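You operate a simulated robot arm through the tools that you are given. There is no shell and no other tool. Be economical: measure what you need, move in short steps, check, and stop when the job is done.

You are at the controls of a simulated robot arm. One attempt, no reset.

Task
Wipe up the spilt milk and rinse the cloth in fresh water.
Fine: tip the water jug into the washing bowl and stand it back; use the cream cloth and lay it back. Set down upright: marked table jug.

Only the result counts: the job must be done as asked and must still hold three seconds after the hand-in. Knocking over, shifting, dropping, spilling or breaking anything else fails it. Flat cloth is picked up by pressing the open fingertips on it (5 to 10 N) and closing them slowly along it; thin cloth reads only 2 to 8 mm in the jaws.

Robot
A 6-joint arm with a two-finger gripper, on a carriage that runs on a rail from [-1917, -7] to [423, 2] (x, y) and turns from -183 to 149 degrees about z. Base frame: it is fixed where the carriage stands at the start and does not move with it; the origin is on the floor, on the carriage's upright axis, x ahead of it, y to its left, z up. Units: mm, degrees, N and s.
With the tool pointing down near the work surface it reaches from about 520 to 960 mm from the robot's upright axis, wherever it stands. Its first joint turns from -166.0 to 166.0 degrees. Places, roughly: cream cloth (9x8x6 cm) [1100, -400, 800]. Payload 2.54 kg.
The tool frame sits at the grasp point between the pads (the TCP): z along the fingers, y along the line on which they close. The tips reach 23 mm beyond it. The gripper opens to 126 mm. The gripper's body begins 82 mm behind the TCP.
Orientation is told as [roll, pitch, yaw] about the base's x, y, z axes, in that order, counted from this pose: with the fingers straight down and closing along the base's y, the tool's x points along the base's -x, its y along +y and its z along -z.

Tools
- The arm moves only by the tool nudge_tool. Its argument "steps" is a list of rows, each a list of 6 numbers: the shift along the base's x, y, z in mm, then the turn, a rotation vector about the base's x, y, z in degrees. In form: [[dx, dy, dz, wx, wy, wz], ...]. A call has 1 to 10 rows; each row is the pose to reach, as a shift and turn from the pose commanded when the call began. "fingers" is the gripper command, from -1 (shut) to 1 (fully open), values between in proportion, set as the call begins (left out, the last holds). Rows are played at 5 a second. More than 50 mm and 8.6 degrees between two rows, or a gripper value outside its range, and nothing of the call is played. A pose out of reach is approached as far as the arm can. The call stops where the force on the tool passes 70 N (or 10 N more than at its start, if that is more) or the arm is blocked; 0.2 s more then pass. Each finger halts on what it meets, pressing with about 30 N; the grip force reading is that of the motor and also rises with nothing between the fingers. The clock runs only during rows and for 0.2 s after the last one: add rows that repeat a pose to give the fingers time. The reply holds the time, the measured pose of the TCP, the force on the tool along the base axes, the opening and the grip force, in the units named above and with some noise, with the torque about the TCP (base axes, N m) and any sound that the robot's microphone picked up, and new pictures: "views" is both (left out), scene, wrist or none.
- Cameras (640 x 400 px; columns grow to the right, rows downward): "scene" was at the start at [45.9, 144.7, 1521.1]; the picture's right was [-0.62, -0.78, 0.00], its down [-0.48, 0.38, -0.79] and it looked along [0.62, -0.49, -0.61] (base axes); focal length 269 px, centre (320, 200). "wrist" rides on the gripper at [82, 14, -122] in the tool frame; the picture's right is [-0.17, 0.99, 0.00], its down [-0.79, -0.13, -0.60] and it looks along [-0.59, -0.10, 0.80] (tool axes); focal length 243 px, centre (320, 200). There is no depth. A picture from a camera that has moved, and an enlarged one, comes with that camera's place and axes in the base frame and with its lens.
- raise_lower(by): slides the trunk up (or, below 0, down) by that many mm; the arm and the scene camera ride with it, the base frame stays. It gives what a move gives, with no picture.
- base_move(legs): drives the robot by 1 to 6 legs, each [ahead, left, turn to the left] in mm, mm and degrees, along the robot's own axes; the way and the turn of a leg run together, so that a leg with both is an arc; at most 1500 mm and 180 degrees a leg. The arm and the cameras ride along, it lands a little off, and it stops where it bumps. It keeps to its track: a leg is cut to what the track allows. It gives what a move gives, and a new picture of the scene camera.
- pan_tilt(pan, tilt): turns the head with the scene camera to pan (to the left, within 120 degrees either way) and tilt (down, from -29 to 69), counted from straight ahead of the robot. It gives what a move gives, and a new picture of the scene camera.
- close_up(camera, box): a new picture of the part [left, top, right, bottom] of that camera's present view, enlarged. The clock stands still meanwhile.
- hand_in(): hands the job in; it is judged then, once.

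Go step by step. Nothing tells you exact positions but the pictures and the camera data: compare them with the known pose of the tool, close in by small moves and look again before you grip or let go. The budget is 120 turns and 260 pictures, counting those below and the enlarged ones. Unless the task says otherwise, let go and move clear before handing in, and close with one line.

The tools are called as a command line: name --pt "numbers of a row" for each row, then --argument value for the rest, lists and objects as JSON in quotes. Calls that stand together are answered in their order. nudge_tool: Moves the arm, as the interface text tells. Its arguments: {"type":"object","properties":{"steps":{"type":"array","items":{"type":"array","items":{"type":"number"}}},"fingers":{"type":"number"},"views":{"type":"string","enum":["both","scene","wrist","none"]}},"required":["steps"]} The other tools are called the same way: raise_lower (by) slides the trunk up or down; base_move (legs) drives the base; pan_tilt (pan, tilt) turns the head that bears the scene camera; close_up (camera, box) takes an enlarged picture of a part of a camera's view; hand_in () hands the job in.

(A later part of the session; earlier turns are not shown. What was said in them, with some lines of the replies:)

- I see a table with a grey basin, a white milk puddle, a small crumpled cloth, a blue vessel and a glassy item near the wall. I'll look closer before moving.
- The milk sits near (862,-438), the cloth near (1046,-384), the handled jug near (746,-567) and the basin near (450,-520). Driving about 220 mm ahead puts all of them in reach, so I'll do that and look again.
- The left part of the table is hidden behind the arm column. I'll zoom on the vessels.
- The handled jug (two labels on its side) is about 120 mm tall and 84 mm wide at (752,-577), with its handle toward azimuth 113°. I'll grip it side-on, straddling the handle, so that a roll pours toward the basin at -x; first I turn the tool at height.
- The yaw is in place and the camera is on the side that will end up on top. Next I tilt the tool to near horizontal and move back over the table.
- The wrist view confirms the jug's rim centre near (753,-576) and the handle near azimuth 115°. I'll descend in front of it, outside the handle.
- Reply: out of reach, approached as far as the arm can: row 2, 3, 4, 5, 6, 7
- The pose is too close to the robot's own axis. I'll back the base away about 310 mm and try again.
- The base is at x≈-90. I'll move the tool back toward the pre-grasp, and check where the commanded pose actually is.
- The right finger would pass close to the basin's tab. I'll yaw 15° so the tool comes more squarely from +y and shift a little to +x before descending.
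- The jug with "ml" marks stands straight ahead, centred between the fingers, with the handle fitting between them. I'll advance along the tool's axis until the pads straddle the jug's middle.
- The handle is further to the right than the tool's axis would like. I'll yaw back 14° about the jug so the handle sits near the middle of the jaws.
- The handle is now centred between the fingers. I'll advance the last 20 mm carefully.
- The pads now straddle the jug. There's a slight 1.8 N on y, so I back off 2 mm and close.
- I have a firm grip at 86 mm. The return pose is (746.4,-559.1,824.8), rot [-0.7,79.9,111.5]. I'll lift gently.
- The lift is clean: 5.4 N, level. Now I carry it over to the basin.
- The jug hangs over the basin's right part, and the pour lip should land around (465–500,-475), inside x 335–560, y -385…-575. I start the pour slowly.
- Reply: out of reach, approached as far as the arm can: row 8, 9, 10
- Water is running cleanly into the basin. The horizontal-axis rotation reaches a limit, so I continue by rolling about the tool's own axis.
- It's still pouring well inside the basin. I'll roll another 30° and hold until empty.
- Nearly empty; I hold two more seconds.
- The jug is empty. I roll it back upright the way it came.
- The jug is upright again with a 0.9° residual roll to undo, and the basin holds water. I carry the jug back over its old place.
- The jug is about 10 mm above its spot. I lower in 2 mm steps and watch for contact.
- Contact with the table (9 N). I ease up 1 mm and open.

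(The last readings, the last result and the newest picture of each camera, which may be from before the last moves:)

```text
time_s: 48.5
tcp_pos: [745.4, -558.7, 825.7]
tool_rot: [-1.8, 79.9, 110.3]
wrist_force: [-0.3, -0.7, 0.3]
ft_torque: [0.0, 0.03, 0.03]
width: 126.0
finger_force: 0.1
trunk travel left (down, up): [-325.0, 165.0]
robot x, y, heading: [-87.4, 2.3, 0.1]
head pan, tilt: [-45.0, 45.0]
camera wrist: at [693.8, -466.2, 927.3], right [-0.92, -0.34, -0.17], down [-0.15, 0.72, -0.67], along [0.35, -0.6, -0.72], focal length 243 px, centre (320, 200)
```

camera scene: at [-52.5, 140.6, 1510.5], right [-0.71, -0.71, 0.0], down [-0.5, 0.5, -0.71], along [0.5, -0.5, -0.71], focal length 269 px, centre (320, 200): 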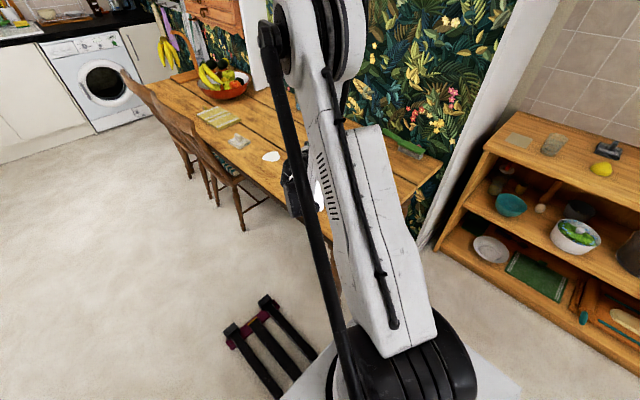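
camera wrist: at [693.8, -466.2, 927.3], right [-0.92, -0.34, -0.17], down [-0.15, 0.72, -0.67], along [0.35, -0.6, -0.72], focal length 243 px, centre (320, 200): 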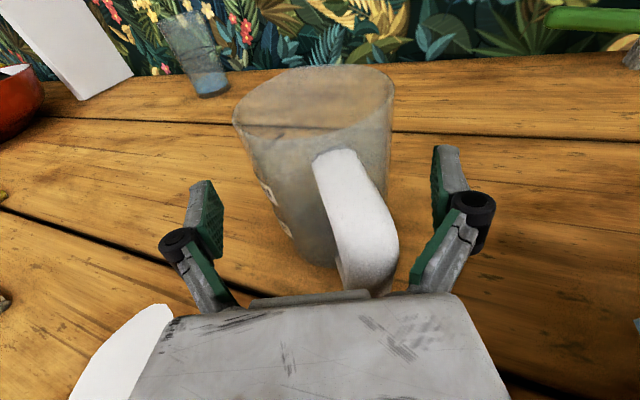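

The jug stands upright on its spot. I retreat along the tool axis and then rise.

nudge_tool --pt "-5.6 14 0 0 0 0" --pt "-13 32 0 0 0 0" --pt "-22 55 0 0 0 0" --pt "-33 82 0 0 0 0" --pt "-45 111 0 0 0 0" --pt "-45 111 40 0 0 0" --pt "-45 111 85 0 0 0" --pt "-45 111 130 0 0 0" --pt "-45 111 175 0 0 0" --pt "-45 111 220 0 0 0" --views "wrist"

```text
time_s: 50.8
tcp_pos: [702.3, -447.2, 1046.2]
tool_rot: [-1.9, 80.1, 110.4]
wrist_force: [0.3, 0.6, 0.1]
ft_torque: [0.01, 0.0, -0.01]
width: 126.2
finger_force: 0.0
trunk travel left (down, up): [-325.0, 165.0]
robot x, y, heading: [-87.0, 1.9, 0.0]
head pan, tilt: [-45.0, 45.0]
camera wrist: at [649.3, -354.9, 1147.2], right [-0.92, -0.34, -0.17], down [-0.15, 0.72, -0.67], along [0.35, -0.6, -0.72], focal length 243 px, centre (320, 200)
```

wrist: 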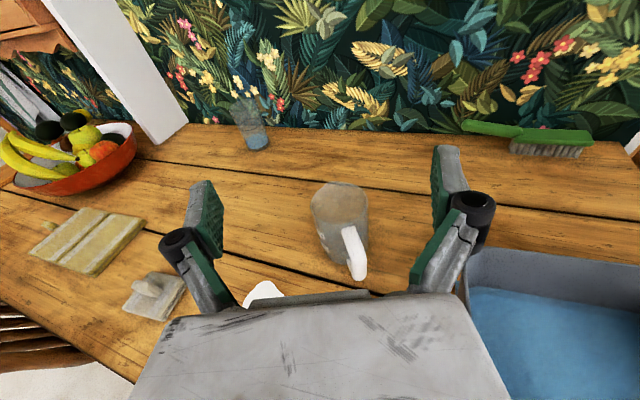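

The jug is empty, upright and in place, and the basin has the water. Now I turn the tool back to pointing down for the cloth.

nudge_tool --pt "0 0 0 7.42 3.0 0" --pt "0 0 0 14.8 6.0 0" --pt "0 0 0 22.3 9.0 0" --pt "0 0 0 29.7 12.0 0" --pt "0 0 0 37.1 15.0 0" --pt "0 0 0 44.5 18.0 0" --pt "0 0 0 51.9 21.0 0" --pt "0 0 0 59.3 24.0 0" --pt "0 0 0 66.7 27.0 0" --pt "0 0 0 74.2 30.0 0" --views "none"

base_move --legs '[[310, 0, 0]]'

```text
time_s: 53.0
tcp_pos: [702.4, -447.7, 1044.2]
tool_rot: [-0.1, -0.1, 111.7]
wrist_force: [-0.1, -0.1, -0.1]
ft_torque: [0.01, -0.02, -0.05]
width: 126.2
finger_force: 0.1
trunk travel left (down, up): [-325.0, 165.0]
robot x, y, heading: [-91.0, -1.1, -0.2]
head pan, tilt: [-45.0, 45.0]
```

```text
time_s: 55.0
tcp_pos: [1008.8, -449.3, 1045.6]
tool_rot: [-0.1, 0.0, 111.5]
wrist_force: [-0.8, -0.6, -0.5]
ft_torque: [0.0, 0.01, 0.02]
width: 125.7
finger_force: 0.0
trunk travel left (down, up): [-325.0, 165.0]
robot x, y, heading: [221.6, 1.2, 0.0]
head pan, tilt: [-45.0, 45.0]
camera scene: at [257.7, 141.8, 1510.5], right [-0.71, -0.7, 0.0], down [-0.5, 0.5, -0.71], along [0.5, -0.5, -0.71], focal length 269 px, centre (320, 200)
```

scene: 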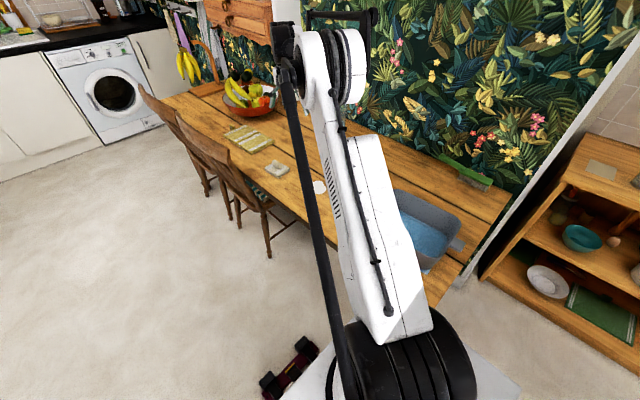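

Next I yaw back to zero and place the tool above the cloth for a look.

nudge_tool --pt "3 6 0 0 0 -8" --pt "6 13 0 0 0 -16" --pt "9 19 0 0 0 -24" --pt "12 26 0 0 0 -32" --pt "15 32 0 0 0 -40" --pt "18 39 0 0 0 -48" --pt "21 45 0 0 0 -56" --pt "24 52 0 0 0 -64" --pt "27 58 0 0 0 -72" --pt "30 65 0 0 0 -80" --views "none"

nudge_tool --pt "0 0 -20 0 0 -8" --pt "0 0 -40 0 0 -16" --pt "0 0 -60 0 0 -24" --pt "0 0 -80 0 0 -31.5" --pt "0 0 -80 0 0 -31.5" --views "wrist"

```text
time_s: 57.2
tcp_pos: [1040.1, -385.4, 1045.8]
tool_rot: [0.0, 0.1, 31.4]
wrist_force: [0.2, 0.3, 0.2]
ft_torque: [-0.03, 0.0, -0.03]
width: 126.1
finger_force: 0.1
trunk travel left (down, up): [-325.0, 165.0]
robot x, y, heading: [221.5, -2.1, -0.2]
head pan, tilt: [-45.0, 45.0]
```

```text
time_s: 58.4
tcp_pos: [1038.8, -384.3, 964.5]
tool_rot: [0.0, 0.0, -0.1]
wrist_force: [-1.6, 0.3, 0.7]
ft_torque: [0.0, 0.03, 0.0]
width: 125.8
finger_force: 0.1
trunk travel left (down, up): [-325.0, 165.0]
robot x, y, heading: [220.6, 1.4, -0.1]
head pan, tilt: [-45.0, 45.0]
camera wrist: at [957.7, -370.5, 1086.3], right [0.17, 0.99, 0.0], down [0.79, -0.13, 0.6], along [0.59, -0.1, -0.8], focal length 243 px, centre (320, 200)
```

wrist: 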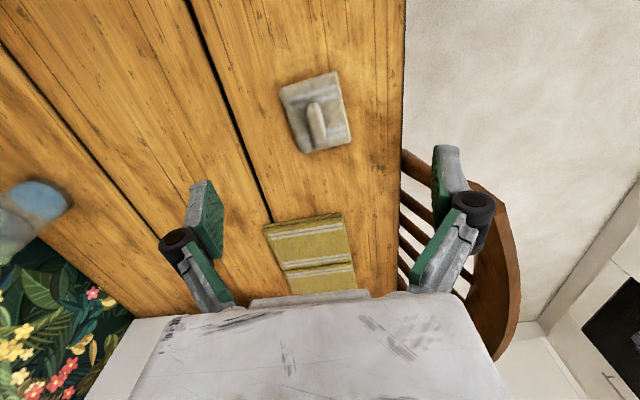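

The cloth is below with its thin tab standing up, broad along x and thin along y. I zoom in for measurement.

close_up --camera "wrist" --box '[260, 60, 380, 165]'

close_up --camera "scene" --box '[240, 140, 330, 200]'

```text
3.81 times, centred on (320, 112) of wrist
camera zoom: at [957.7, -370.5, 1086.3], right [0.17, 0.99, 0.0], down [0.79, -0.13, 0.6], along [0.59, -0.1, -0.8], focal length 924 px, centre (320, 533)
```

zoom: 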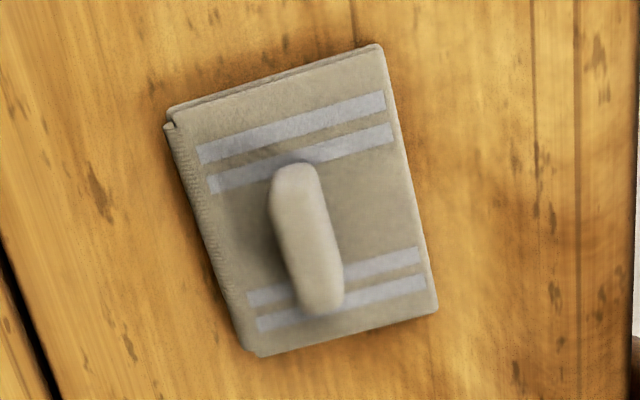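

```text
6.67 times, centred on (285, 170) of scene
camera zoom: at [257.8, 141.7, 1510.5], right [-0.71, -0.7, 0.0], down [-0.5, 0.5, -0.71], along [0.5, -0.5, -0.71], focal length 1791 px, centre (553, 400)
```

zoom: 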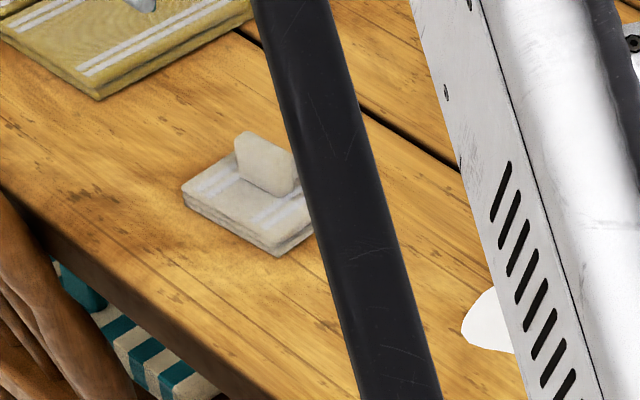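

The tab spans x 1036–1083 at y≈-392, aligned with x, so yaw 0 suits. I move over it with jaws partly open and descend.

nudge_tool --pt "21 -8 -20 0 0 0" --pt "21 -8 -50 0 0 0" --pt "21 -8 -80 0 0 0" --pt "21 -8 -110 0 0 0" --pt "21 -8 -130 0 0 0" --pt "21 -8 -130 0 0 0" --fingers 0.1 --views "wrist"

```text
time_s: 59.8
tcp_pos: [1059.9, -393.5, 834.9]
tool_rot: [0.0, -0.1, 0.0]
wrist_force: [0.5, 0.4, -0.3]
ft_torque: [0.02, 0.0, 0.01]
width: 69.3
finger_force: 0.1
trunk travel left (down, up): [-325.0, 165.0]
robot x, y, heading: [219.7, 2.1, -0.3]
head pan, tilt: [-45.0, 45.0]
camera wrist: at [979.1, -379.7, 956.3], right [0.17, 0.99, 0.0], down [0.79, -0.13, 0.6], along [0.59, -0.1, -0.8], focal length 243 px, centre (320, 200)
```

wrist: 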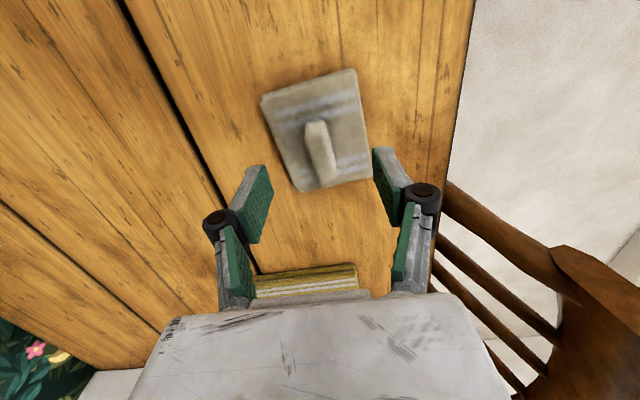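

The tab is centred; I shift 5 mm back in x and lower so the tips straddle it.

nudge_tool --pt "-5 0 -8 0 0 0" --pt "-5 0 -16 0 0 0" --pt "-5 0 -24 0 0 0" --pt "-5 0 -30 0 0 0" --pt "-5 0 -33 0 0 0" --pt "-5 0 -33 0 0 0" --views "wrist"

```text
time_s: 61.2
tcp_pos: [1055.8, -394.1, 801.2]
tool_rot: [0.0, 0.0, 0.0]
wrist_force: [0.0, -0.3, -0.1]
ft_torque: [0.02, 0.0, 0.01]
width: 69.3
finger_force: 0.2
trunk travel left (down, up): [-325.0, 165.0]
robot x, y, heading: [221.8, 1.3, -0.3]
head pan, tilt: [-45.0, 45.0]
camera wrist: at [974.0, -379.1, 923.5], right [0.17, 0.99, 0.0], down [0.79, -0.13, 0.6], along [0.59, -0.1, -0.8], focal length 243 px, centre (320, 200)
```

wrist: 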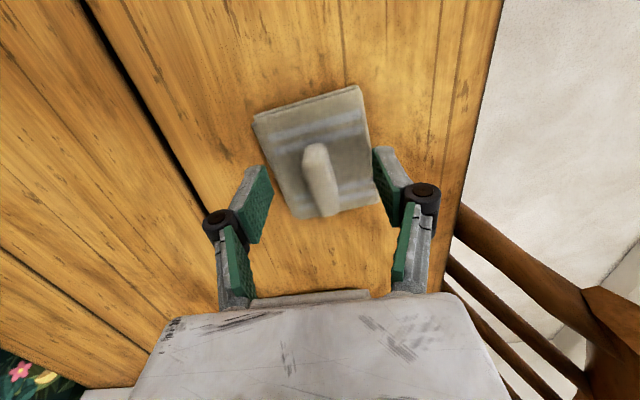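

The tab lies between the pads; I close.

nudge_tool --pt "0 0 0 0 0 0" --pt "0 0 0 0 0 0" --pt "0 0 0 0 0 0" --pt "0 0 0 0 0 0" --pt "0 0 0 0 0 0" --pt "0 0 0 0 0 0" --fingers -1 --views "wrist"

```text
time_s: 62.6
tcp_pos: [1056.1, -392.7, 802.5]
tool_rot: [-0.1, -0.1, 0.0]
wrist_force: [0.1, -0.9, 0.2]
ft_torque: [-0.01, 0.01, -0.01]
width: 16.2
finger_force: 29.7
trunk travel left (down, up): [-325.0, 165.0]
robot x, y, heading: [221.5, 0.5, -0.5]
head pan, tilt: [-45.0, 45.0]
camera wrist: at [974.0, -379.1, 923.6], right [0.17, 0.99, 0.0], down [0.79, -0.13, 0.6], along [0.59, -0.1, -0.8], focal length 243 px, centre (320, 200)
```

wrist: 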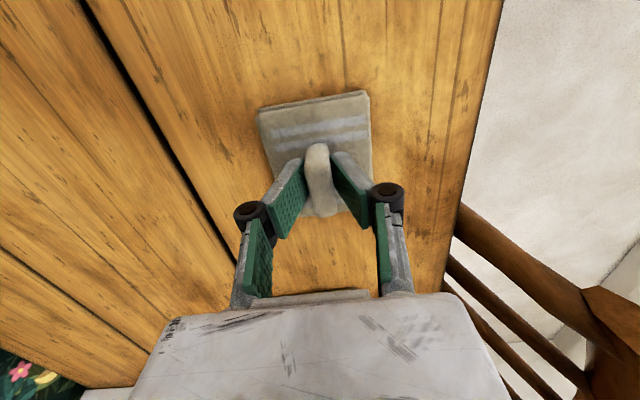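

I have the tab at 16 mm (return pose about (1056,-393.5,802), yaw 0). I lift and check.

nudge_tool --pt "0 0 10 0 0 0" --pt "0 0 30 0 0 0" --pt "0 0 55 0 0 0" --pt "0 0 80 0 0 0" --pt "0 0 80 0 0 0" --views "wrist"

```text
time_s: 63.8
tcp_pos: [1055.2, -393.9, 883.2]
tool_rot: [-0.1, 0.0, 0.0]
wrist_force: [-0.2, -0.5, -0.9]
ft_torque: [-0.01, -0.02, 0.0]
width: 16.2
finger_force: 30.1
trunk travel left (down, up): [-325.0, 165.0]
robot x, y, heading: [220.8, 1.7, -0.1]
head pan, tilt: [-45.0, 45.0]
camera wrist: at [973.2, -379.3, 1004.3], right [0.17, 0.99, 0.0], down [0.79, -0.13, 0.6], along [0.59, -0.1, -0.8], focal length 243 px, centre (320, 200)
```

wrist: 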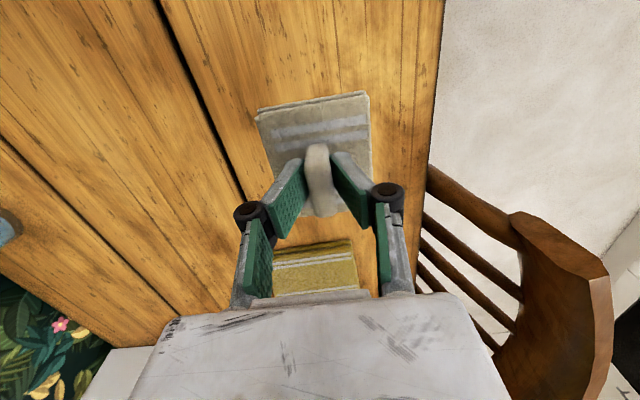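

The cloth came along as a block (its underside about 52 mm below the TCP). Next I move toward the milk and look.

nudge_tool --pt "-30 -5 10 0 0 0" --pt "-65 -11 20 0 0 0" --pt "-100 -17 30 0 0 0" --pt "-135 -23 35 0 0 0" --pt "-170 -29 35 0 0 0" --pt "-205 -35 35 0 0 0" --pt "-240 -40 35 0 0 0" --pt "-260 -42 35 0 0 0" --pt "-260 -42 35 0 0 0" --views "wrist"

```text
time_s: 65.8
tcp_pos: [794.7, -435.0, 917.3]
tool_rot: [-0.1, 0.0, 0.0]
wrist_force: [-0.9, -0.8, -1.4]
ft_torque: [0.0, 0.0, 0.03]
width: 16.2
finger_force: 29.8
trunk travel left (down, up): [-325.0, 165.0]
robot x, y, heading: [218.8, -1.4, -0.2]
head pan, tilt: [-45.0, 45.0]
camera wrist: at [712.6, -421.1, 1038.9], right [0.17, 0.99, 0.0], down [0.79, -0.13, 0.6], along [0.59, -0.1, -0.8], focal length 243 px, centre (320, 200)
```

wrist: 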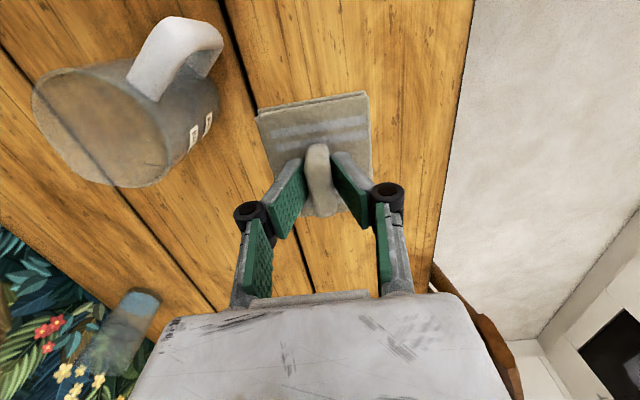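

By triangulating earlier views, the milk is centred near (855,-438) and about 80 mm across. I go over it and lower until the cloth touches.

nudge_tool --pt "30 -1 -10 0 0 0" --pt "60 -3 -30 0 0 0" --pt "60 -3 -55 0 0 0" --pt "60 -3 -80 0 0 0" --pt "60 -3 -100 0 0 0" --pt "60 -3 -110 0 0 0" --pt "60 -3 -113 0 0 0" --views "none"

nudge_tool --pt "0 0 -1 0 0 0" --pt "0 0 -2 0 0 0" --pt "0 0 -3 0 0 0" --pt "0 0 -3 0 0 0" --views "wrist"

```text
time_s: 67.4
tcp_pos: [854.7, -439.0, 803.6]
tool_rot: [-0.1, 0.1, 0.0]
wrist_force: [-0.2, -0.4, -0.7]
ft_torque: [0.04, 0.02, 0.01]
width: 16.2
finger_force: 30.5
trunk travel left (down, up): [-325.0, 165.0]
robot x, y, heading: [219.2, 1.7, -0.2]
head pan, tilt: [-45.0, 45.0]
```

```text
time_s: 68.4
tcp_pos: [855.3, -438.4, 801.5]
tool_rot: [-0.2, 0.0, 0.0]
wrist_force: [1.1, -0.6, 6.4]
ft_torque: [-0.03, -0.24, 0.03]
width: 16.3
finger_force: 30.1
trunk travel left (down, up): [-325.0, 165.0]
robot x, y, heading: [223.5, -0.6, -0.2]
head pan, tilt: [-45.0, 45.0]
camera wrist: at [773.5, -424.3, 923.3], right [0.17, 0.99, 0.0], down [0.79, -0.13, 0.6], along [0.59, -0.1, -0.8], focal length 243 px, centre (320, 200)
```

wrist: 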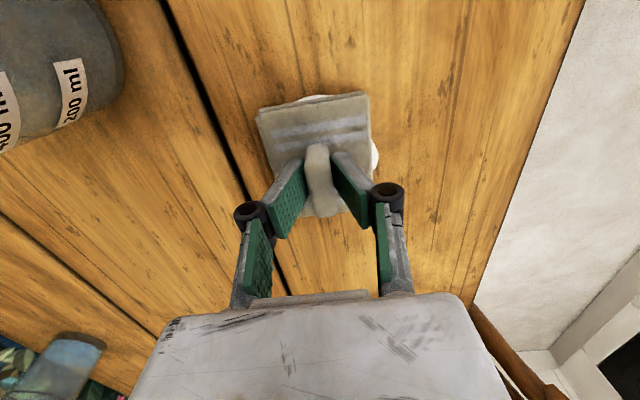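

Contact at 6.4 N, right over the milk with slivers showing at -x and +y. I wipe in strokes.

nudge_tool --pt "-15 0 -0.5 0 0 0" --pt "-30 0 -0.5 0 0 0" --pt "-30 15 -0.5 0 0 0" --pt "-10 20 -0.5 0 0 0" --pt "12 20 -0.5 0 0 0" --pt "30 20 -0.5 0 0 0" --pt "30 0 -0.5 0 0 0" --pt "10 0 -0.5 0 0 0" --pt "-12 0 -0.5 0 0 0" --pt "-30 0 -0.5 0 0 0" --views "none"

nudge_tool --pt "0 -18 0 0 0 0" --pt "20 -18 0 0 0 0" --pt "40 -18 0 0 0 0" --pt "58 -18 0 0 0 0" --pt "58 0 0 0 0 0" --pt "58 20 0 0 0 0" --pt "38 25 0 0 0 0" --pt "18 25 0 0 0 0" --pt "0 25 0 0 0 0" --pt "0 5 0 0 0 0" --views "wrist"

```text
time_s: 70.6
tcp_pos: [825.7, -437.3, 799.8]
tool_rot: [-0.2, 0.0, 0.1]
wrist_force: [7.1, -0.2, 20.9]
ft_torque: [0.0, -0.33, -0.02]
width: 16.4
finger_force: 30.0
trunk travel left (down, up): [-325.0, 165.0]
robot x, y, heading: [225.0, -0.2, -0.3]
head pan, tilt: [-45.0, 45.0]
```

```text
time_s: 72.8
tcp_pos: [823.9, -431.8, 800.8]
tool_rot: [-0.2, -0.1, -0.1]
wrist_force: [-3.0, 7.8, 16.0]
ft_torque: [0.24, 0.06, 0.01]
width: 16.2
finger_force: 30.5
trunk travel left (down, up): [-325.0, 165.0]
robot x, y, heading: [225.5, 2.1, -0.3]
head pan, tilt: [-45.0, 45.0]
camera wrist: at [742.5, -417.6, 922.9], right [0.17, 0.99, 0.0], down [0.79, -0.13, 0.6], along [0.59, -0.1, -0.8], focal length 243 px, centre (320, 200)
```

wrist: 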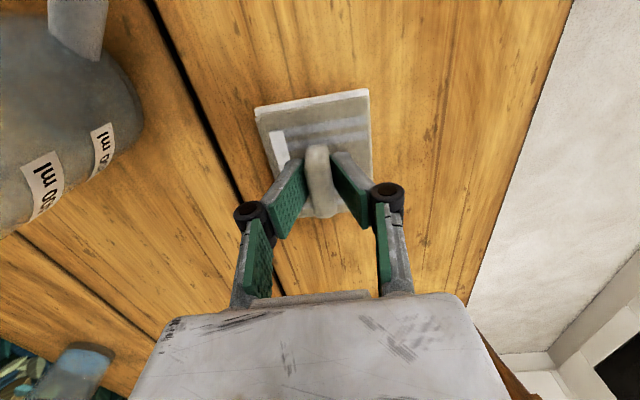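

The cloth shows a milk stain. I lift off and look at the spot from the side.

nudge_tool --pt "0 0 8 0 0 0" --pt "0 5 40 0 0 0" --pt "0 40 80 0 0 0" --pt "0 80 100 0 0 0" --pt "0 110 110 0 0 0" --pt "0 110 110 0 0 0" --views "wrist"

```text
refused: row 3 steps farther than a row can; nothing moved
```

nudge_tool --pt "0 0 8 0 0 0" --pt "0 2 40 0 0 0" --pt "0 20 75 0 0 0" --pt "0 50 100 0 0 0" --pt "0 85 110 0 0 0" --pt "0 110 110 0 0 0" --pt "0 110 110 0 0 0" --views "wrist"

```text
time_s: 74.4
tcp_pos: [824.9, -323.6, 911.2]
tool_rot: [-0.2, 0.0, 0.0]
wrist_force: [-0.2, -0.1, -0.4]
ft_torque: [-0.03, 0.01, 0.02]
width: 16.1
finger_force: 30.0
trunk travel left (down, up): [-325.0, 165.0]
robot x, y, heading: [222.9, -0.4, 0.0]
head pan, tilt: [-45.0, 45.0]
camera wrist: at [743.3, -308.7, 1033.1], right [0.17, 0.99, 0.0], down [0.79, -0.13, 0.6], along [0.59, -0.1, -0.8], focal length 243 px, centre (320, 200)
```

wrist: 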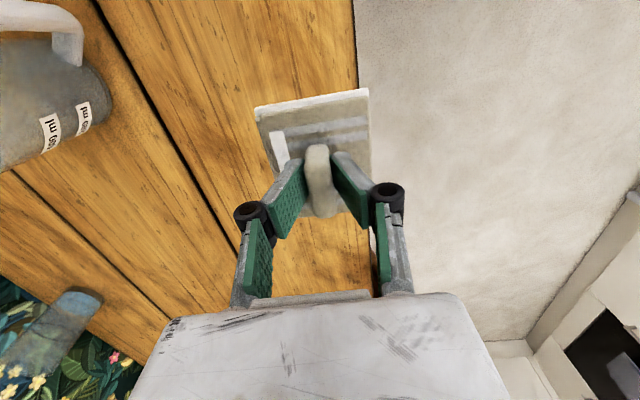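

The spot at (855,-438) is clean wood. Now I take the cloth to the basin, keeping it well above the rim.

nudge_tool --pt "-20 0 40 0 0 0" --pt "-60 -10 55 0 0 0" --pt "-103 -22 55 0 0 0" --pt "-148 -40 55 0 0 0" --pt "-193 -60 55 0 0 0" --pt "-237 -82 55 0 0 0" --pt "-280 -106 55 0 0 0" --pt "-320 -130 55 0 0 0" --pt "-345 -150 55 0 0 0" --pt "-350 -155 55 0 0 0" --views "both"

```text
time_s: 76.6
tcp_pos: [474.1, -478.6, 965.9]
tool_rot: [-0.2, 0.0, 0.0]
wrist_force: [-1.3, 0.9, -0.7]
ft_torque: [-0.01, 0.02, 0.04]
width: 16.1
finger_force: 29.9
trunk travel left (down, up): [-325.0, 165.0]
robot x, y, heading: [221.4, -1.0, -0.3]
head pan, tilt: [-45.0, 45.0]
camera scene: at [257.5, 141.6, 1510.5], right [-0.71, -0.7, 0.0], down [-0.5, 0.5, -0.71], along [0.5, -0.5, -0.71], focal length 269 px, centre (320, 200)
camera wrist: at [393.4, -464.7, 1087.7], right [0.17, 0.99, 0.0], down [0.79, -0.13, 0.6], along [0.59, -0.1, -0.8], focal length 243 px, centre (320, 200)
```

scene: 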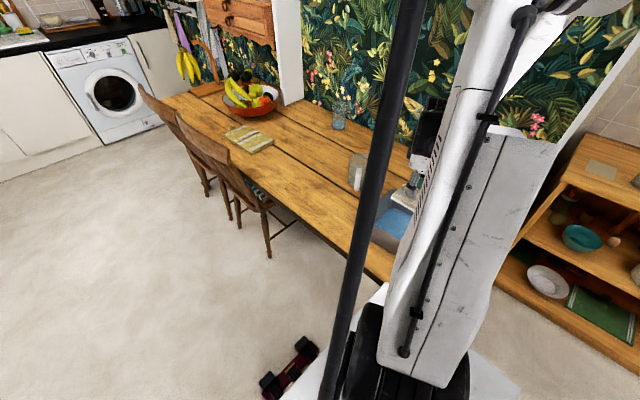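
wrist: 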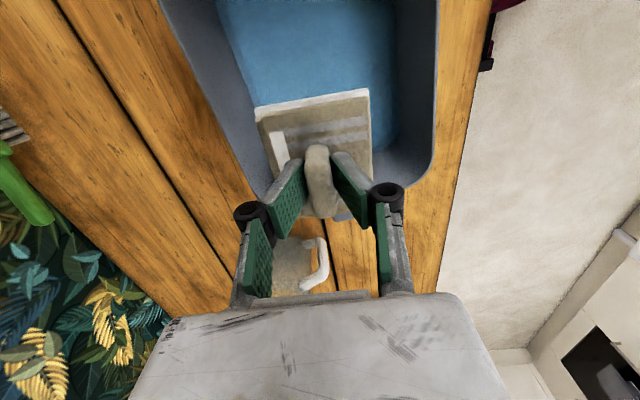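

The basin spans about y -582…-369 and x 330…558, and the cloth is over the water. I descend into it.

nudge_tool --pt "-8 2 -25 0 0 0" --pt "-14 2 -55 0 0 0" --pt "-14 2 -85 0 0 0" --pt "-14 2 -110 0 0 0" --pt "-14 2 -130 0 0 0" --pt "-14 2 -140 0 0 0" --pt "-14 2 -140 0 0 0" --views "wrist"

```text
time_s: 78.2
tcp_pos: [461.0, -475.7, 824.1]
tool_rot: [-0.1, 0.0, 0.0]
wrist_force: [-0.8, 0.3, -0.8]
ft_torque: [-0.01, 0.01, -0.03]
width: 16.2
finger_force: 30.1
trunk travel left (down, up): [-325.0, 165.0]
robot x, y, heading: [220.9, 1.8, -0.2]
head pan, tilt: [-45.0, 45.0]
camera wrist: at [379.3, -462.5, 947.1], right [0.17, 0.99, 0.0], down [0.79, -0.13, 0.6], along [0.59, -0.1, -0.8], focal length 243 px, centre (320, 200)
```

wrist: 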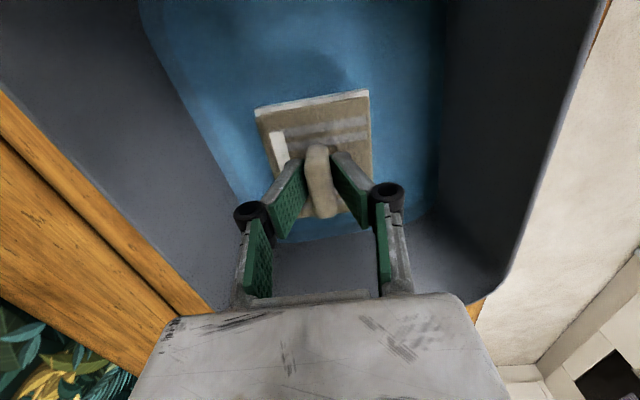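

Reach is fine and the cloth is centred in the basin. I lower into the water until light contact.

nudge_tool --pt "0 0 -4 0 0 0" --pt "0 0 -8 0 0 0" --pt "0 0 -11 0 0 0" --pt "0 0 -11 0 0 0" --views "wrist"

```text
time_s: 79.2
tcp_pos: [460.4, -475.9, 814.6]
tool_rot: [-0.1, 0.0, 0.0]
wrist_force: [1.3, 0.5, -0.8]
ft_torque: [0.0, -0.04, 0.02]
width: 16.0
finger_force: 30.3
trunk travel left (down, up): [-325.0, 165.0]
robot x, y, heading: [220.9, 0.6, -0.1]
head pan, tilt: [-45.0, 45.0]
camera wrist: at [379.4, -462.5, 936.2], right [0.17, 0.99, 0.0], down [0.79, -0.13, 0.6], along [0.59, -0.1, -0.8], focal length 243 px, centre (320, 200)
```

wrist: 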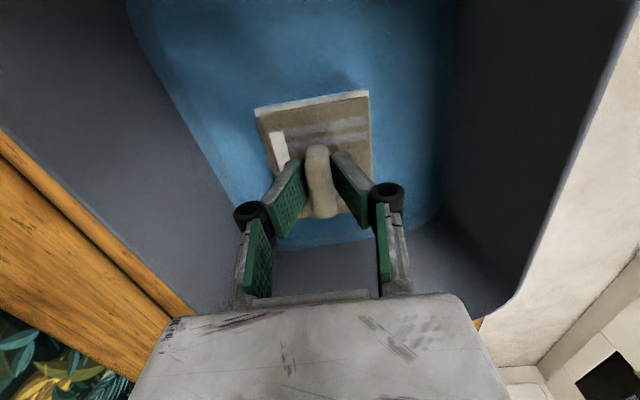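

nudge_tool --pt "0 0 -2 0 0 0" --pt "0 0 -4 0 0 0" --pt "0 0 -6 0 0 0" --pt "0 0 -6 0 0 0" --views "wrist"

```text
time_s: 80.2
tcp_pos: [460.8, -476.3, 808.7]
tool_rot: [0.0, -0.1, -0.1]
wrist_force: [0.1, 0.6, -1.6]
ft_torque: [0.02, -0.03, -0.01]
width: 16.4
finger_force: 30.2
trunk travel left (down, up): [-325.0, 165.0]
robot x, y, heading: [225.1, 2.4, -0.1]
head pan, tilt: [-45.0, 45.0]
camera wrist: at [379.8, -462.2, 930.3], right [0.17, 0.99, 0.0], down [0.79, -0.13, 0.6], along [0.59, -0.1, -0.8], focal length 243 px, centre (320, 200)
```

wrist: 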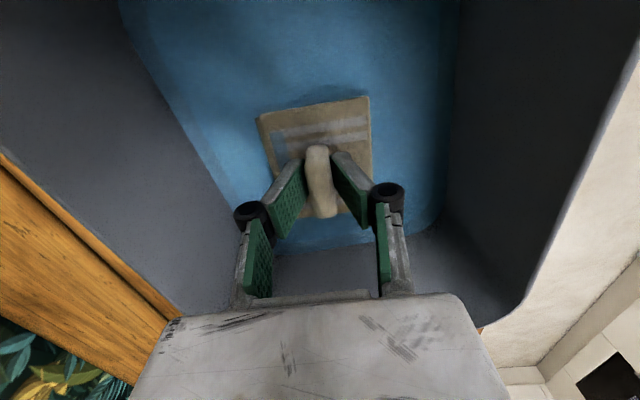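

The cloth is in the water now and the white stain is fading. I swish it gently.

nudge_tool --pt "-10 0 -1 0 0 0" --pt "-20 0 -1 0 0 0" --pt "-10 8 -1 0 0 0" --pt "0 14 -1 0 0 0" --pt "12 8 -1 0 0 0" --pt "12 -8 -1 0 0 0" --pt "0 -14 -1 0 0 0" --pt "-12 -14 -1 0 0 0" --pt "-20 0 -1 0 0 0" --pt "-8 0 -1 0 0 0" --views "none"

nudge_tool --pt "-8 8 0 0 0 0" --pt "4 14 0 0 0 0" --pt "16 8 0 0 0 0" --pt "20 -6 0 0 0 0" --pt "8 -14 0 0 0 0" --pt "-6 -14 0 0 0 0" --pt "-12 0 0 0 0 0" --pt "0 10 0 0 0 0" --pt "12 0 0 0 0 0" --pt "8 0 0 0 0 0" --views "wrist"

```text
time_s: 82.4
tcp_pos: [453.5, -477.2, 807.5]
tool_rot: [-0.1, 0.0, 0.1]
wrist_force: [0.0, 0.8, -1.2]
ft_torque: [-0.03, -0.01, 0.01]
width: 16.6
finger_force: 30.2
trunk travel left (down, up): [-325.0, 165.0]
robot x, y, heading: [225.4, -0.6, -0.3]
head pan, tilt: [-45.0, 45.0]
```

```text
time_s: 84.6
tcp_pos: [462.2, -476.5, 809.1]
tool_rot: [-0.1, 0.1, 0.1]
wrist_force: [0.0, -0.1, -0.3]
ft_torque: [0.02, 0.0, 0.0]
width: 16.5
finger_force: 29.1
trunk travel left (down, up): [-325.0, 165.0]
robot x, y, heading: [224.3, 2.5, -0.1]
head pan, tilt: [-45.0, 45.0]
camera wrist: at [379.6, -462.3, 929.6], right [0.17, 0.99, 0.0], down [0.79, -0.13, 0.6], along [0.59, -0.1, -0.8], focal length 243 px, centre (320, 200)
```

wrist: 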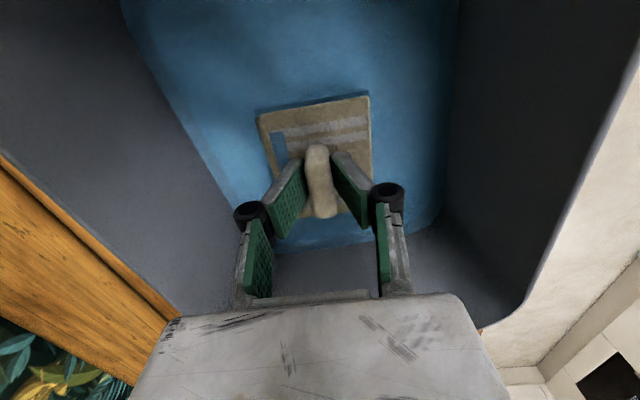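

close_up --camera "wrist" --box '[230, 70, 400, 240]'

```text
2.35 times, centred on (315, 155) of wrist
camera zoom: at [379.6, -462.3, 929.6], right [0.17, 0.99, 0.0], down [0.79, -0.13, 0.6], along [0.59, -0.1, -0.8], focal length 571 px, centre (332, 306)
```

zoom: 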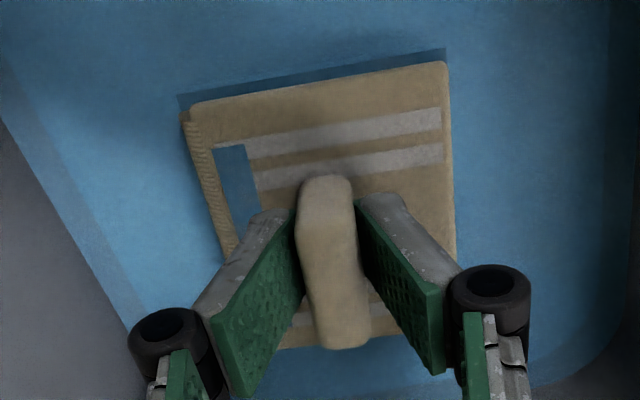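

The marker patch turned from white to water-blue, so the milk is rinsed out. I lift above the water and let it drain a moment within the basin.

nudge_tool --pt "0 0 10 0 0 0" --pt "0 0 25 0 0 0" --pt "0 0 40 0 0 0" --pt "0 0 40 0 0 0" --pt "0 0 40 0 0 0" --pt "0 0 40 0 0 0" --pt "0 0 40 0 0 0" --pt "0 0 40 0 0 0" --pt "0 0 40 0 0 0" --pt "0 0 40 0 0 0" --views "wrist"

```text
time_s: 86.8
tcp_pos: [461.5, -476.1, 847.2]
tool_rot: [-0.1, 0.0, 0.1]
wrist_force: [0.4, 0.6, -0.9]
ft_torque: [0.02, -0.01, 0.01]
width: 16.1
finger_force: 30.4
trunk travel left (down, up): [-325.0, 165.0]
robot x, y, heading: [224.1, 2.4, -0.3]
head pan, tilt: [-45.0, 45.0]
camera wrist: at [379.4, -462.0, 969.0], right [0.17, 0.99, 0.0], down [0.79, -0.13, 0.6], along [0.59, -0.1, -0.8], focal length 243 px, centre (320, 200)
```

wrist: 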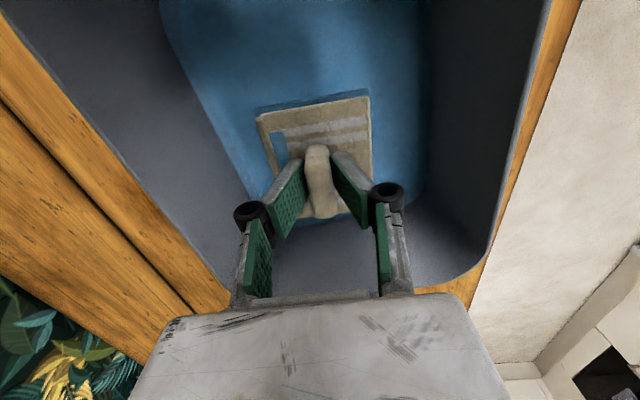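

No drips are visible. I wait a little more, then rise clear of the rim.

nudge_tool --pt "0 0 0 0 0 0" --pt "0 0 0 0 0 0" --pt "0 0 0 0 0 0" --pt "0 0 0 0 0 0" --pt "0 0 0 0 0 0" --pt "0 0 20 0 0 0" --pt "0 0 50 0 0 0" --pt "0 0 80 0 0 0" --pt "0 0 110 0 0 0" --pt "0 0 120 0 0 0" --views "wrist"

```text
time_s: 89.0
tcp_pos: [461.1, -475.7, 967.9]
tool_rot: [0.0, -0.1, 0.0]
wrist_force: [0.2, -0.1, -0.4]
ft_torque: [-0.04, -0.01, 0.03]
width: 15.9
finger_force: 30.2
trunk travel left (down, up): [-325.0, 165.0]
robot x, y, heading: [221.2, -0.6, -0.3]
head pan, tilt: [-45.0, 45.0]
camera wrist: at [378.9, -461.1, 1090.0], right [0.17, 0.99, 0.0], down [0.79, -0.13, 0.6], along [0.59, -0.1, -0.8], focal length 243 px, centre (320, 200)
```

wrist: 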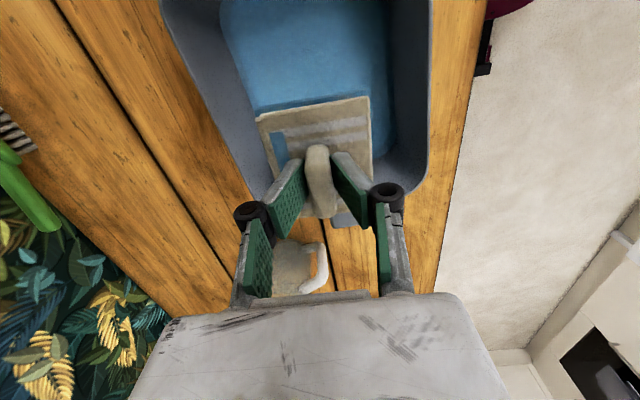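

I carry the cloth back toward its original place.

nudge_tool --pt "20 8 0 0 0 0" --pt "55 20 0 0 0 0" --pt "98 32 0 0 0 0" --pt "143 44 0 0 0 0" --pt "188 56 0 0 0 0" --pt "233 66 0 0 0 0" --pt "278 76 0 0 0 0" --pt "323 82 0 0 0 0" --pt "365 82 0 0 0 0" --pt "400 82 0 0 0 0" --views "none"

nudge_tool --pt "30 0 0 0 0 0" --pt "70 0 0 0 0 0" --pt "115 0 -5 0 0 0" --pt "155 0 -20 0 0 0" --pt "185 0 -40 0 0 0" --pt "195 0 -65 0 0 0" --pt "195 0 -90 0 0 0" --pt "195 0 -110 0 0 0" --pt "195 0 -110 0 0 0" --views "both"

```text
time_s: 91.2
tcp_pos: [862.6, -394.9, 968.1]
tool_rot: [-0.1, 0.1, 0.0]
wrist_force: [-0.1, 0.7, -0.5]
ft_torque: [0.01, 0.02, -0.02]
width: 16.1
finger_force: 30.3
trunk travel left (down, up): [-325.0, 165.0]
robot x, y, heading: [217.1, 3.4, -0.1]
head pan, tilt: [-45.0, 45.0]
```

```text
time_s: 93.2
tcp_pos: [1056.1, -394.5, 857.0]
tool_rot: [0.0, 0.0, 0.0]
wrist_force: [-0.1, 0.0, -0.5]
ft_torque: [0.01, 0.02, 0.02]
width: 16.3
finger_force: 30.0
trunk travel left (down, up): [-325.0, 165.0]
robot x, y, heading: [221.2, -0.2, -0.4]
head pan, tilt: [-45.0, 45.0]
camera scene: at [257.8, 141.7, 1510.5], right [-0.71, -0.7, 0.0], down [-0.5, 0.5, -0.71], along [0.5, -0.5, -0.71], focal length 269 px, centre (320, 200)
camera wrist: at [974.7, -380.2, 978.4], right [0.17, 0.99, 0.0], down [0.79, -0.13, 0.6], along [0.59, -0.1, -0.8], focal length 243 px, centre (320, 200)
```

scene: 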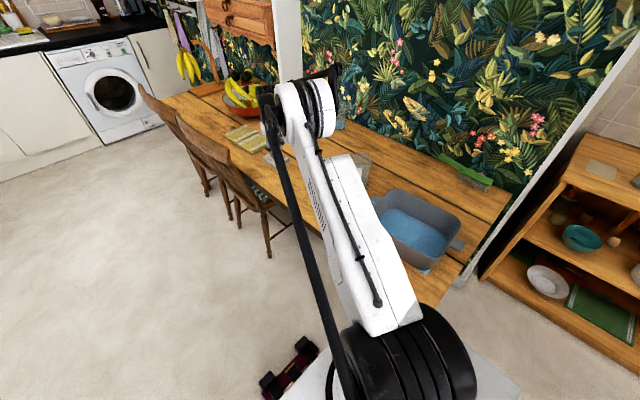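
wrist: 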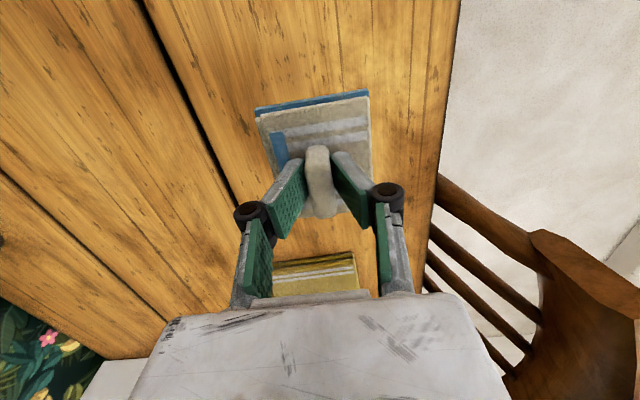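

I notice a small blue spot by the basin's front edge in the scene view; I check it before laying down the cloth.

close_up --camera "scene" --box '[360, 170, 490, 300]'

close_up --camera "wrist" --box '[230, 70, 400, 240]'

```text
3.08 times, centred on (425, 235) of scene
camera zoom: at [257.8, 141.7, 1510.5], right [-0.71, -0.7, 0.0], down [-0.5, 0.5, -0.71], along [0.5, -0.5, -0.71], focal length 826 px, centre (-3, 92)
```

zoom: 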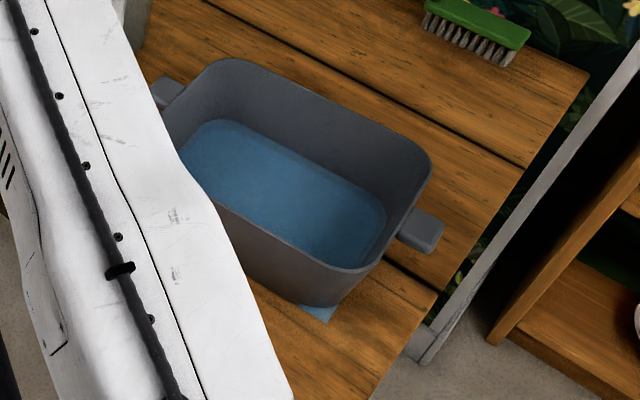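

```text
2.35 times, centred on (315, 155) of wrist
camera zoom: at [974.7, -380.2, 978.4], right [0.17, 0.99, 0.0], down [0.79, -0.13, 0.6], along [0.59, -0.1, -0.8], focal length 571 px, centre (332, 306)
```

zoom: 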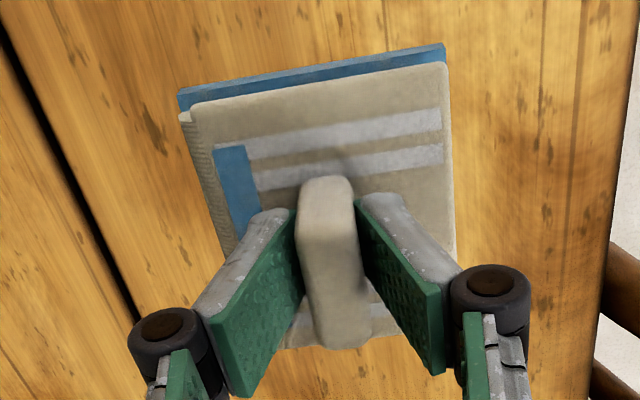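

close_up --camera "scene" --box '[405, 245, 445, 285]'

```text
10.00 times, centred on (425, 265) of scene
camera zoom: at [257.8, 141.7, 1510.5], right [-0.71, -0.7, 0.0], down [-0.5, 0.5, -0.71], along [0.5, -0.5, -0.71], focal length 2686 px, centre (-730, -450)
```

zoom: 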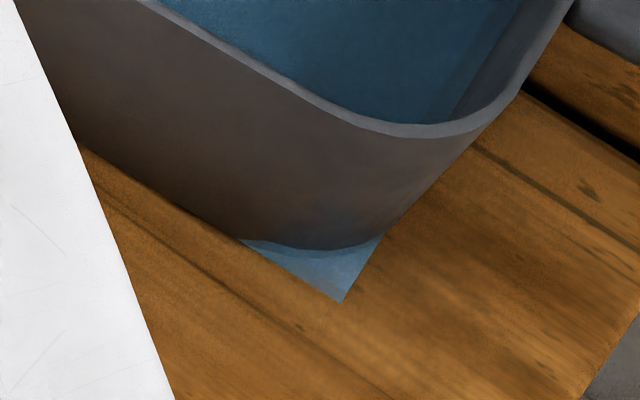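

The blue spot is just the square corner of the water body showing through the rounded basin corner, not a spill. I lower the cloth to its original spot.

nudge_tool --pt "0 0 -15 0 0 0" --pt "0 0 -30 0 0 0" --pt "0 0 -42 0 0 0" --pt "0 0 -50 0 0 0" --pt "0 0 -53 0 0 0" --pt "0 0 -53 0 0 0" --views "none"

nudge_tool --pt "0 0 -1 0 0 0" --pt "0 0 -2 0 0 0" --pt "0 0 -2 0 0 0" --views "none"

```text
time_s: 94.6
tcp_pos: [1055.8, -395.1, 804.9]
tool_rot: [0.0, 0.0, 0.0]
wrist_force: [-0.2, 0.3, -0.4]
ft_torque: [0.01, 0.06, -0.01]
width: 16.3
finger_force: 29.4
trunk travel left (down, up): [-325.0, 165.0]
robot x, y, heading: [220.7, 0.5, -0.3]
head pan, tilt: [-45.0, 45.0]
```

```text
time_s: 95.4
tcp_pos: [1056.8, -394.2, 801.9]
tool_rot: [-0.1, 0.0, 0.0]
wrist_force: [0.9, 0.2, -0.7]
ft_torque: [-0.03, -0.01, 0.0]
width: 16.4
finger_force: 30.0
trunk travel left (down, up): [-325.0, 165.0]
robot x, y, heading: [224.6, 2.0, -0.4]
head pan, tilt: [-45.0, 45.0]
```

nudge_tool --pt "0 0 -0.7 0 0 0" --pt "0 0 -1.4 0 0 0" --pt "0 0 -1.4 0 0 0" --views "none"

```text
time_s: 96.2
tcp_pos: [1056.3, -393.7, 800.5]
tool_rot: [-0.2, 0.0, 0.0]
wrist_force: [-0.5, -1.2, 0.5]
ft_torque: [0.03, -0.03, -0.01]
width: 16.2
finger_force: 30.0
trunk travel left (down, up): [-325.0, 165.0]
robot x, y, heading: [223.8, 3.0, -0.1]
head pan, tilt: [-45.0, 45.0]
```

Just touching. I press 1 mm more to be sure, then open partly.

nudge_tool --pt "0 0 -0.7 0 0 0" --pt "0 0 -1 0 0 0" --pt "0 0 -1 0 0 0" --views "none"

nudge_tool --pt "0 0 0 0 0 0" --pt "0 0 0 0 0 0" --pt "0 0 0 0 0 0" --pt "0 0 0 0 0 0" --fingers 0.1 --views "wrist"

```text
time_s: 97.0
tcp_pos: [1056.3, -394.0, 801.8]
tool_rot: [-0.2, -0.1, 0.2]
wrist_force: [4.8, -1.6, 12.2]
ft_torque: [-0.01, -0.15, -0.02]
width: 16.1
finger_force: 30.3
trunk travel left (down, up): [-325.0, 165.0]
robot x, y, heading: [219.3, -3.4, -0.2]
head pan, tilt: [-45.0, 45.0]
```

```text
time_s: 98.0
tcp_pos: [1055.6, -394.8, 800.3]
tool_rot: [-0.1, 0.0, 0.0]
wrist_force: [-0.2, 0.3, -0.5]
ft_torque: [-0.04, -0.02, -0.05]
width: 69.2
finger_force: 0.0
trunk travel left (down, up): [-325.0, 165.0]
robot x, y, heading: [221.3, 0.4, -0.5]
head pan, tilt: [-45.0, 45.0]
camera wrist: at [974.4, -380.0, 921.9], right [0.17, 0.99, 0.0], down [0.79, -0.13, 0.6], along [0.59, -0.1, -0.8], focal length 243 px, centre (320, 200)
```

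wrist: 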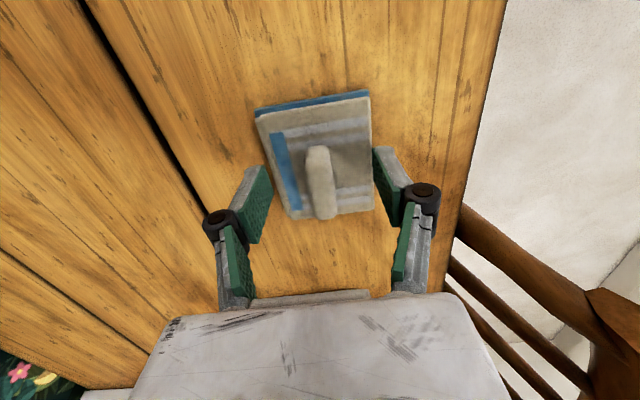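

The cloth is laid back on its place. I rise clear and take a final look.

nudge_tool --pt "0 0 20 0 0 0" --pt "0 0 55 0 0 0" --pt "0 0 100 0 0 0" --pt "0 0 145 0 0 0" --pt "-40 0 170 0 0 0" --pt "-85 0 190 0 0 0" --pt "-130 0 210 0 0 0" --pt "-175 0 230 0 0 0" --pt "-220 0 250 0 0 0" --pt "-265 0 265 0 0 0" --views "both"

nudge_tool --pt "-40 0 10 0 0 0" --pt "-85 0 20 0 0 0" --pt "-130 0 30 0 0 0" --pt "-175 0 40 0 0 0" --pt "-200 20 50 0 0 0" --pt "-200 20 50 0 0 0" --views "both"

```text
time_s: 100.2
tcp_pos: [791.0, -394.5, 1065.9]
tool_rot: [-0.1, 0.1, 0.0]
wrist_force: [-0.2, 0.1, 0.7]
ft_torque: [-0.01, 0.02, -0.04]
width: 69.6
finger_force: 0.0
trunk travel left (down, up): [-325.0, 165.0]
robot x, y, heading: [217.0, -0.7, -0.6]
head pan, tilt: [-45.0, 45.0]
camera scene: at [257.5, 141.9, 1510.5], right [-0.71, -0.7, 0.0], down [-0.5, 0.5, -0.71], along [0.5, -0.5, -0.71], focal length 269 px, centre (320, 200)
camera wrist: at [709.0, -380.6, 1186.9], right [0.17, 0.99, 0.0], down [0.79, -0.13, 0.6], along [0.59, -0.1, -0.8], focal length 243 px, centre (320, 200)
```

scene: 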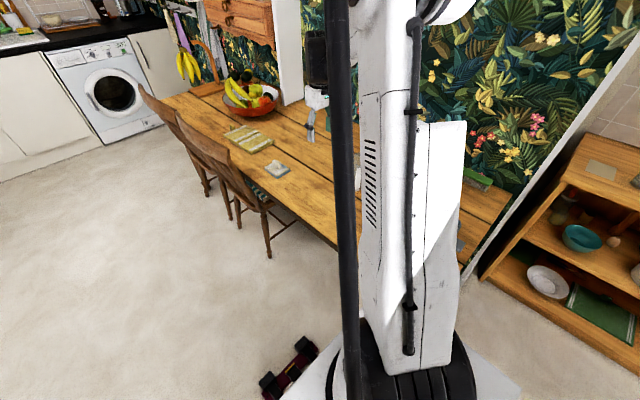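
wrist: 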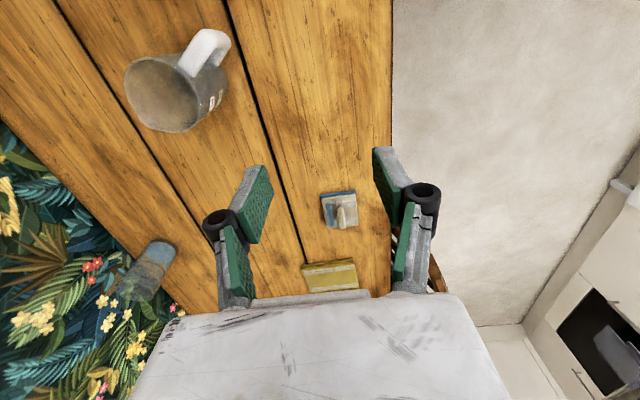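

```text
time_s: 101.6
tcp_pos: [589.9, -374.2, 1115.3]
tool_rot: [-0.2, 0.0, -0.1]
wrist_force: [-0.5, 0.1, 0.1]
ft_torque: [-0.04, -0.01, 0.01]
width: 69.2
finger_force: 0.0
trunk travel left (down, up): [-325.0, 165.0]
robot x, y, heading: [227.4, -1.5, -0.2]
head pan, tilt: [-45.0, 45.0]
camera scene: at [257.3, 142.7, 1510.4], right [-0.71, -0.7, 0.0], down [-0.5, 0.5, -0.71], along [0.5, -0.5, -0.71], focal length 269 px, centre (320, 200)
camera wrist: at [509.3, -360.1, 1237.4], right [0.17, 0.99, 0.0], down [0.79, -0.13, 0.6], along [0.59, -0.1, -0.8], focal length 243 px, centre (320, 200)
```

scene: 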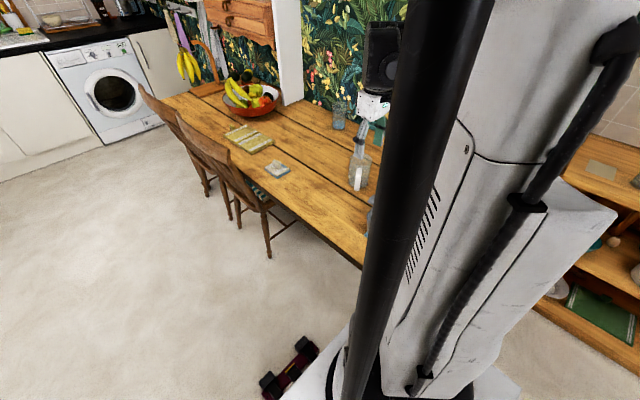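
wrist: 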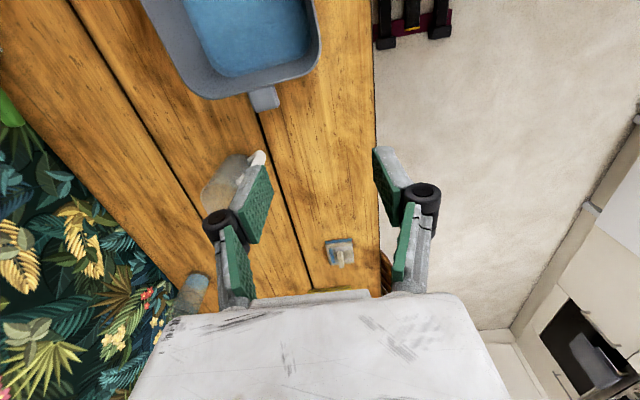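

The table is clean where the milk was. The jug is upright on its spot, the cloth is back in place, the water is in the basin and nothing else has moved. I hand it in.

hand_in

```text
The job is handed in.
```

I wiped up the milk, poured the jug's water into the washing bowl, and rinsed the cream cloth in it. The cloth is back in its place, and the marked jug is upright where it stood, with its handle turned slightly. I saw no spills and nothing else moved.
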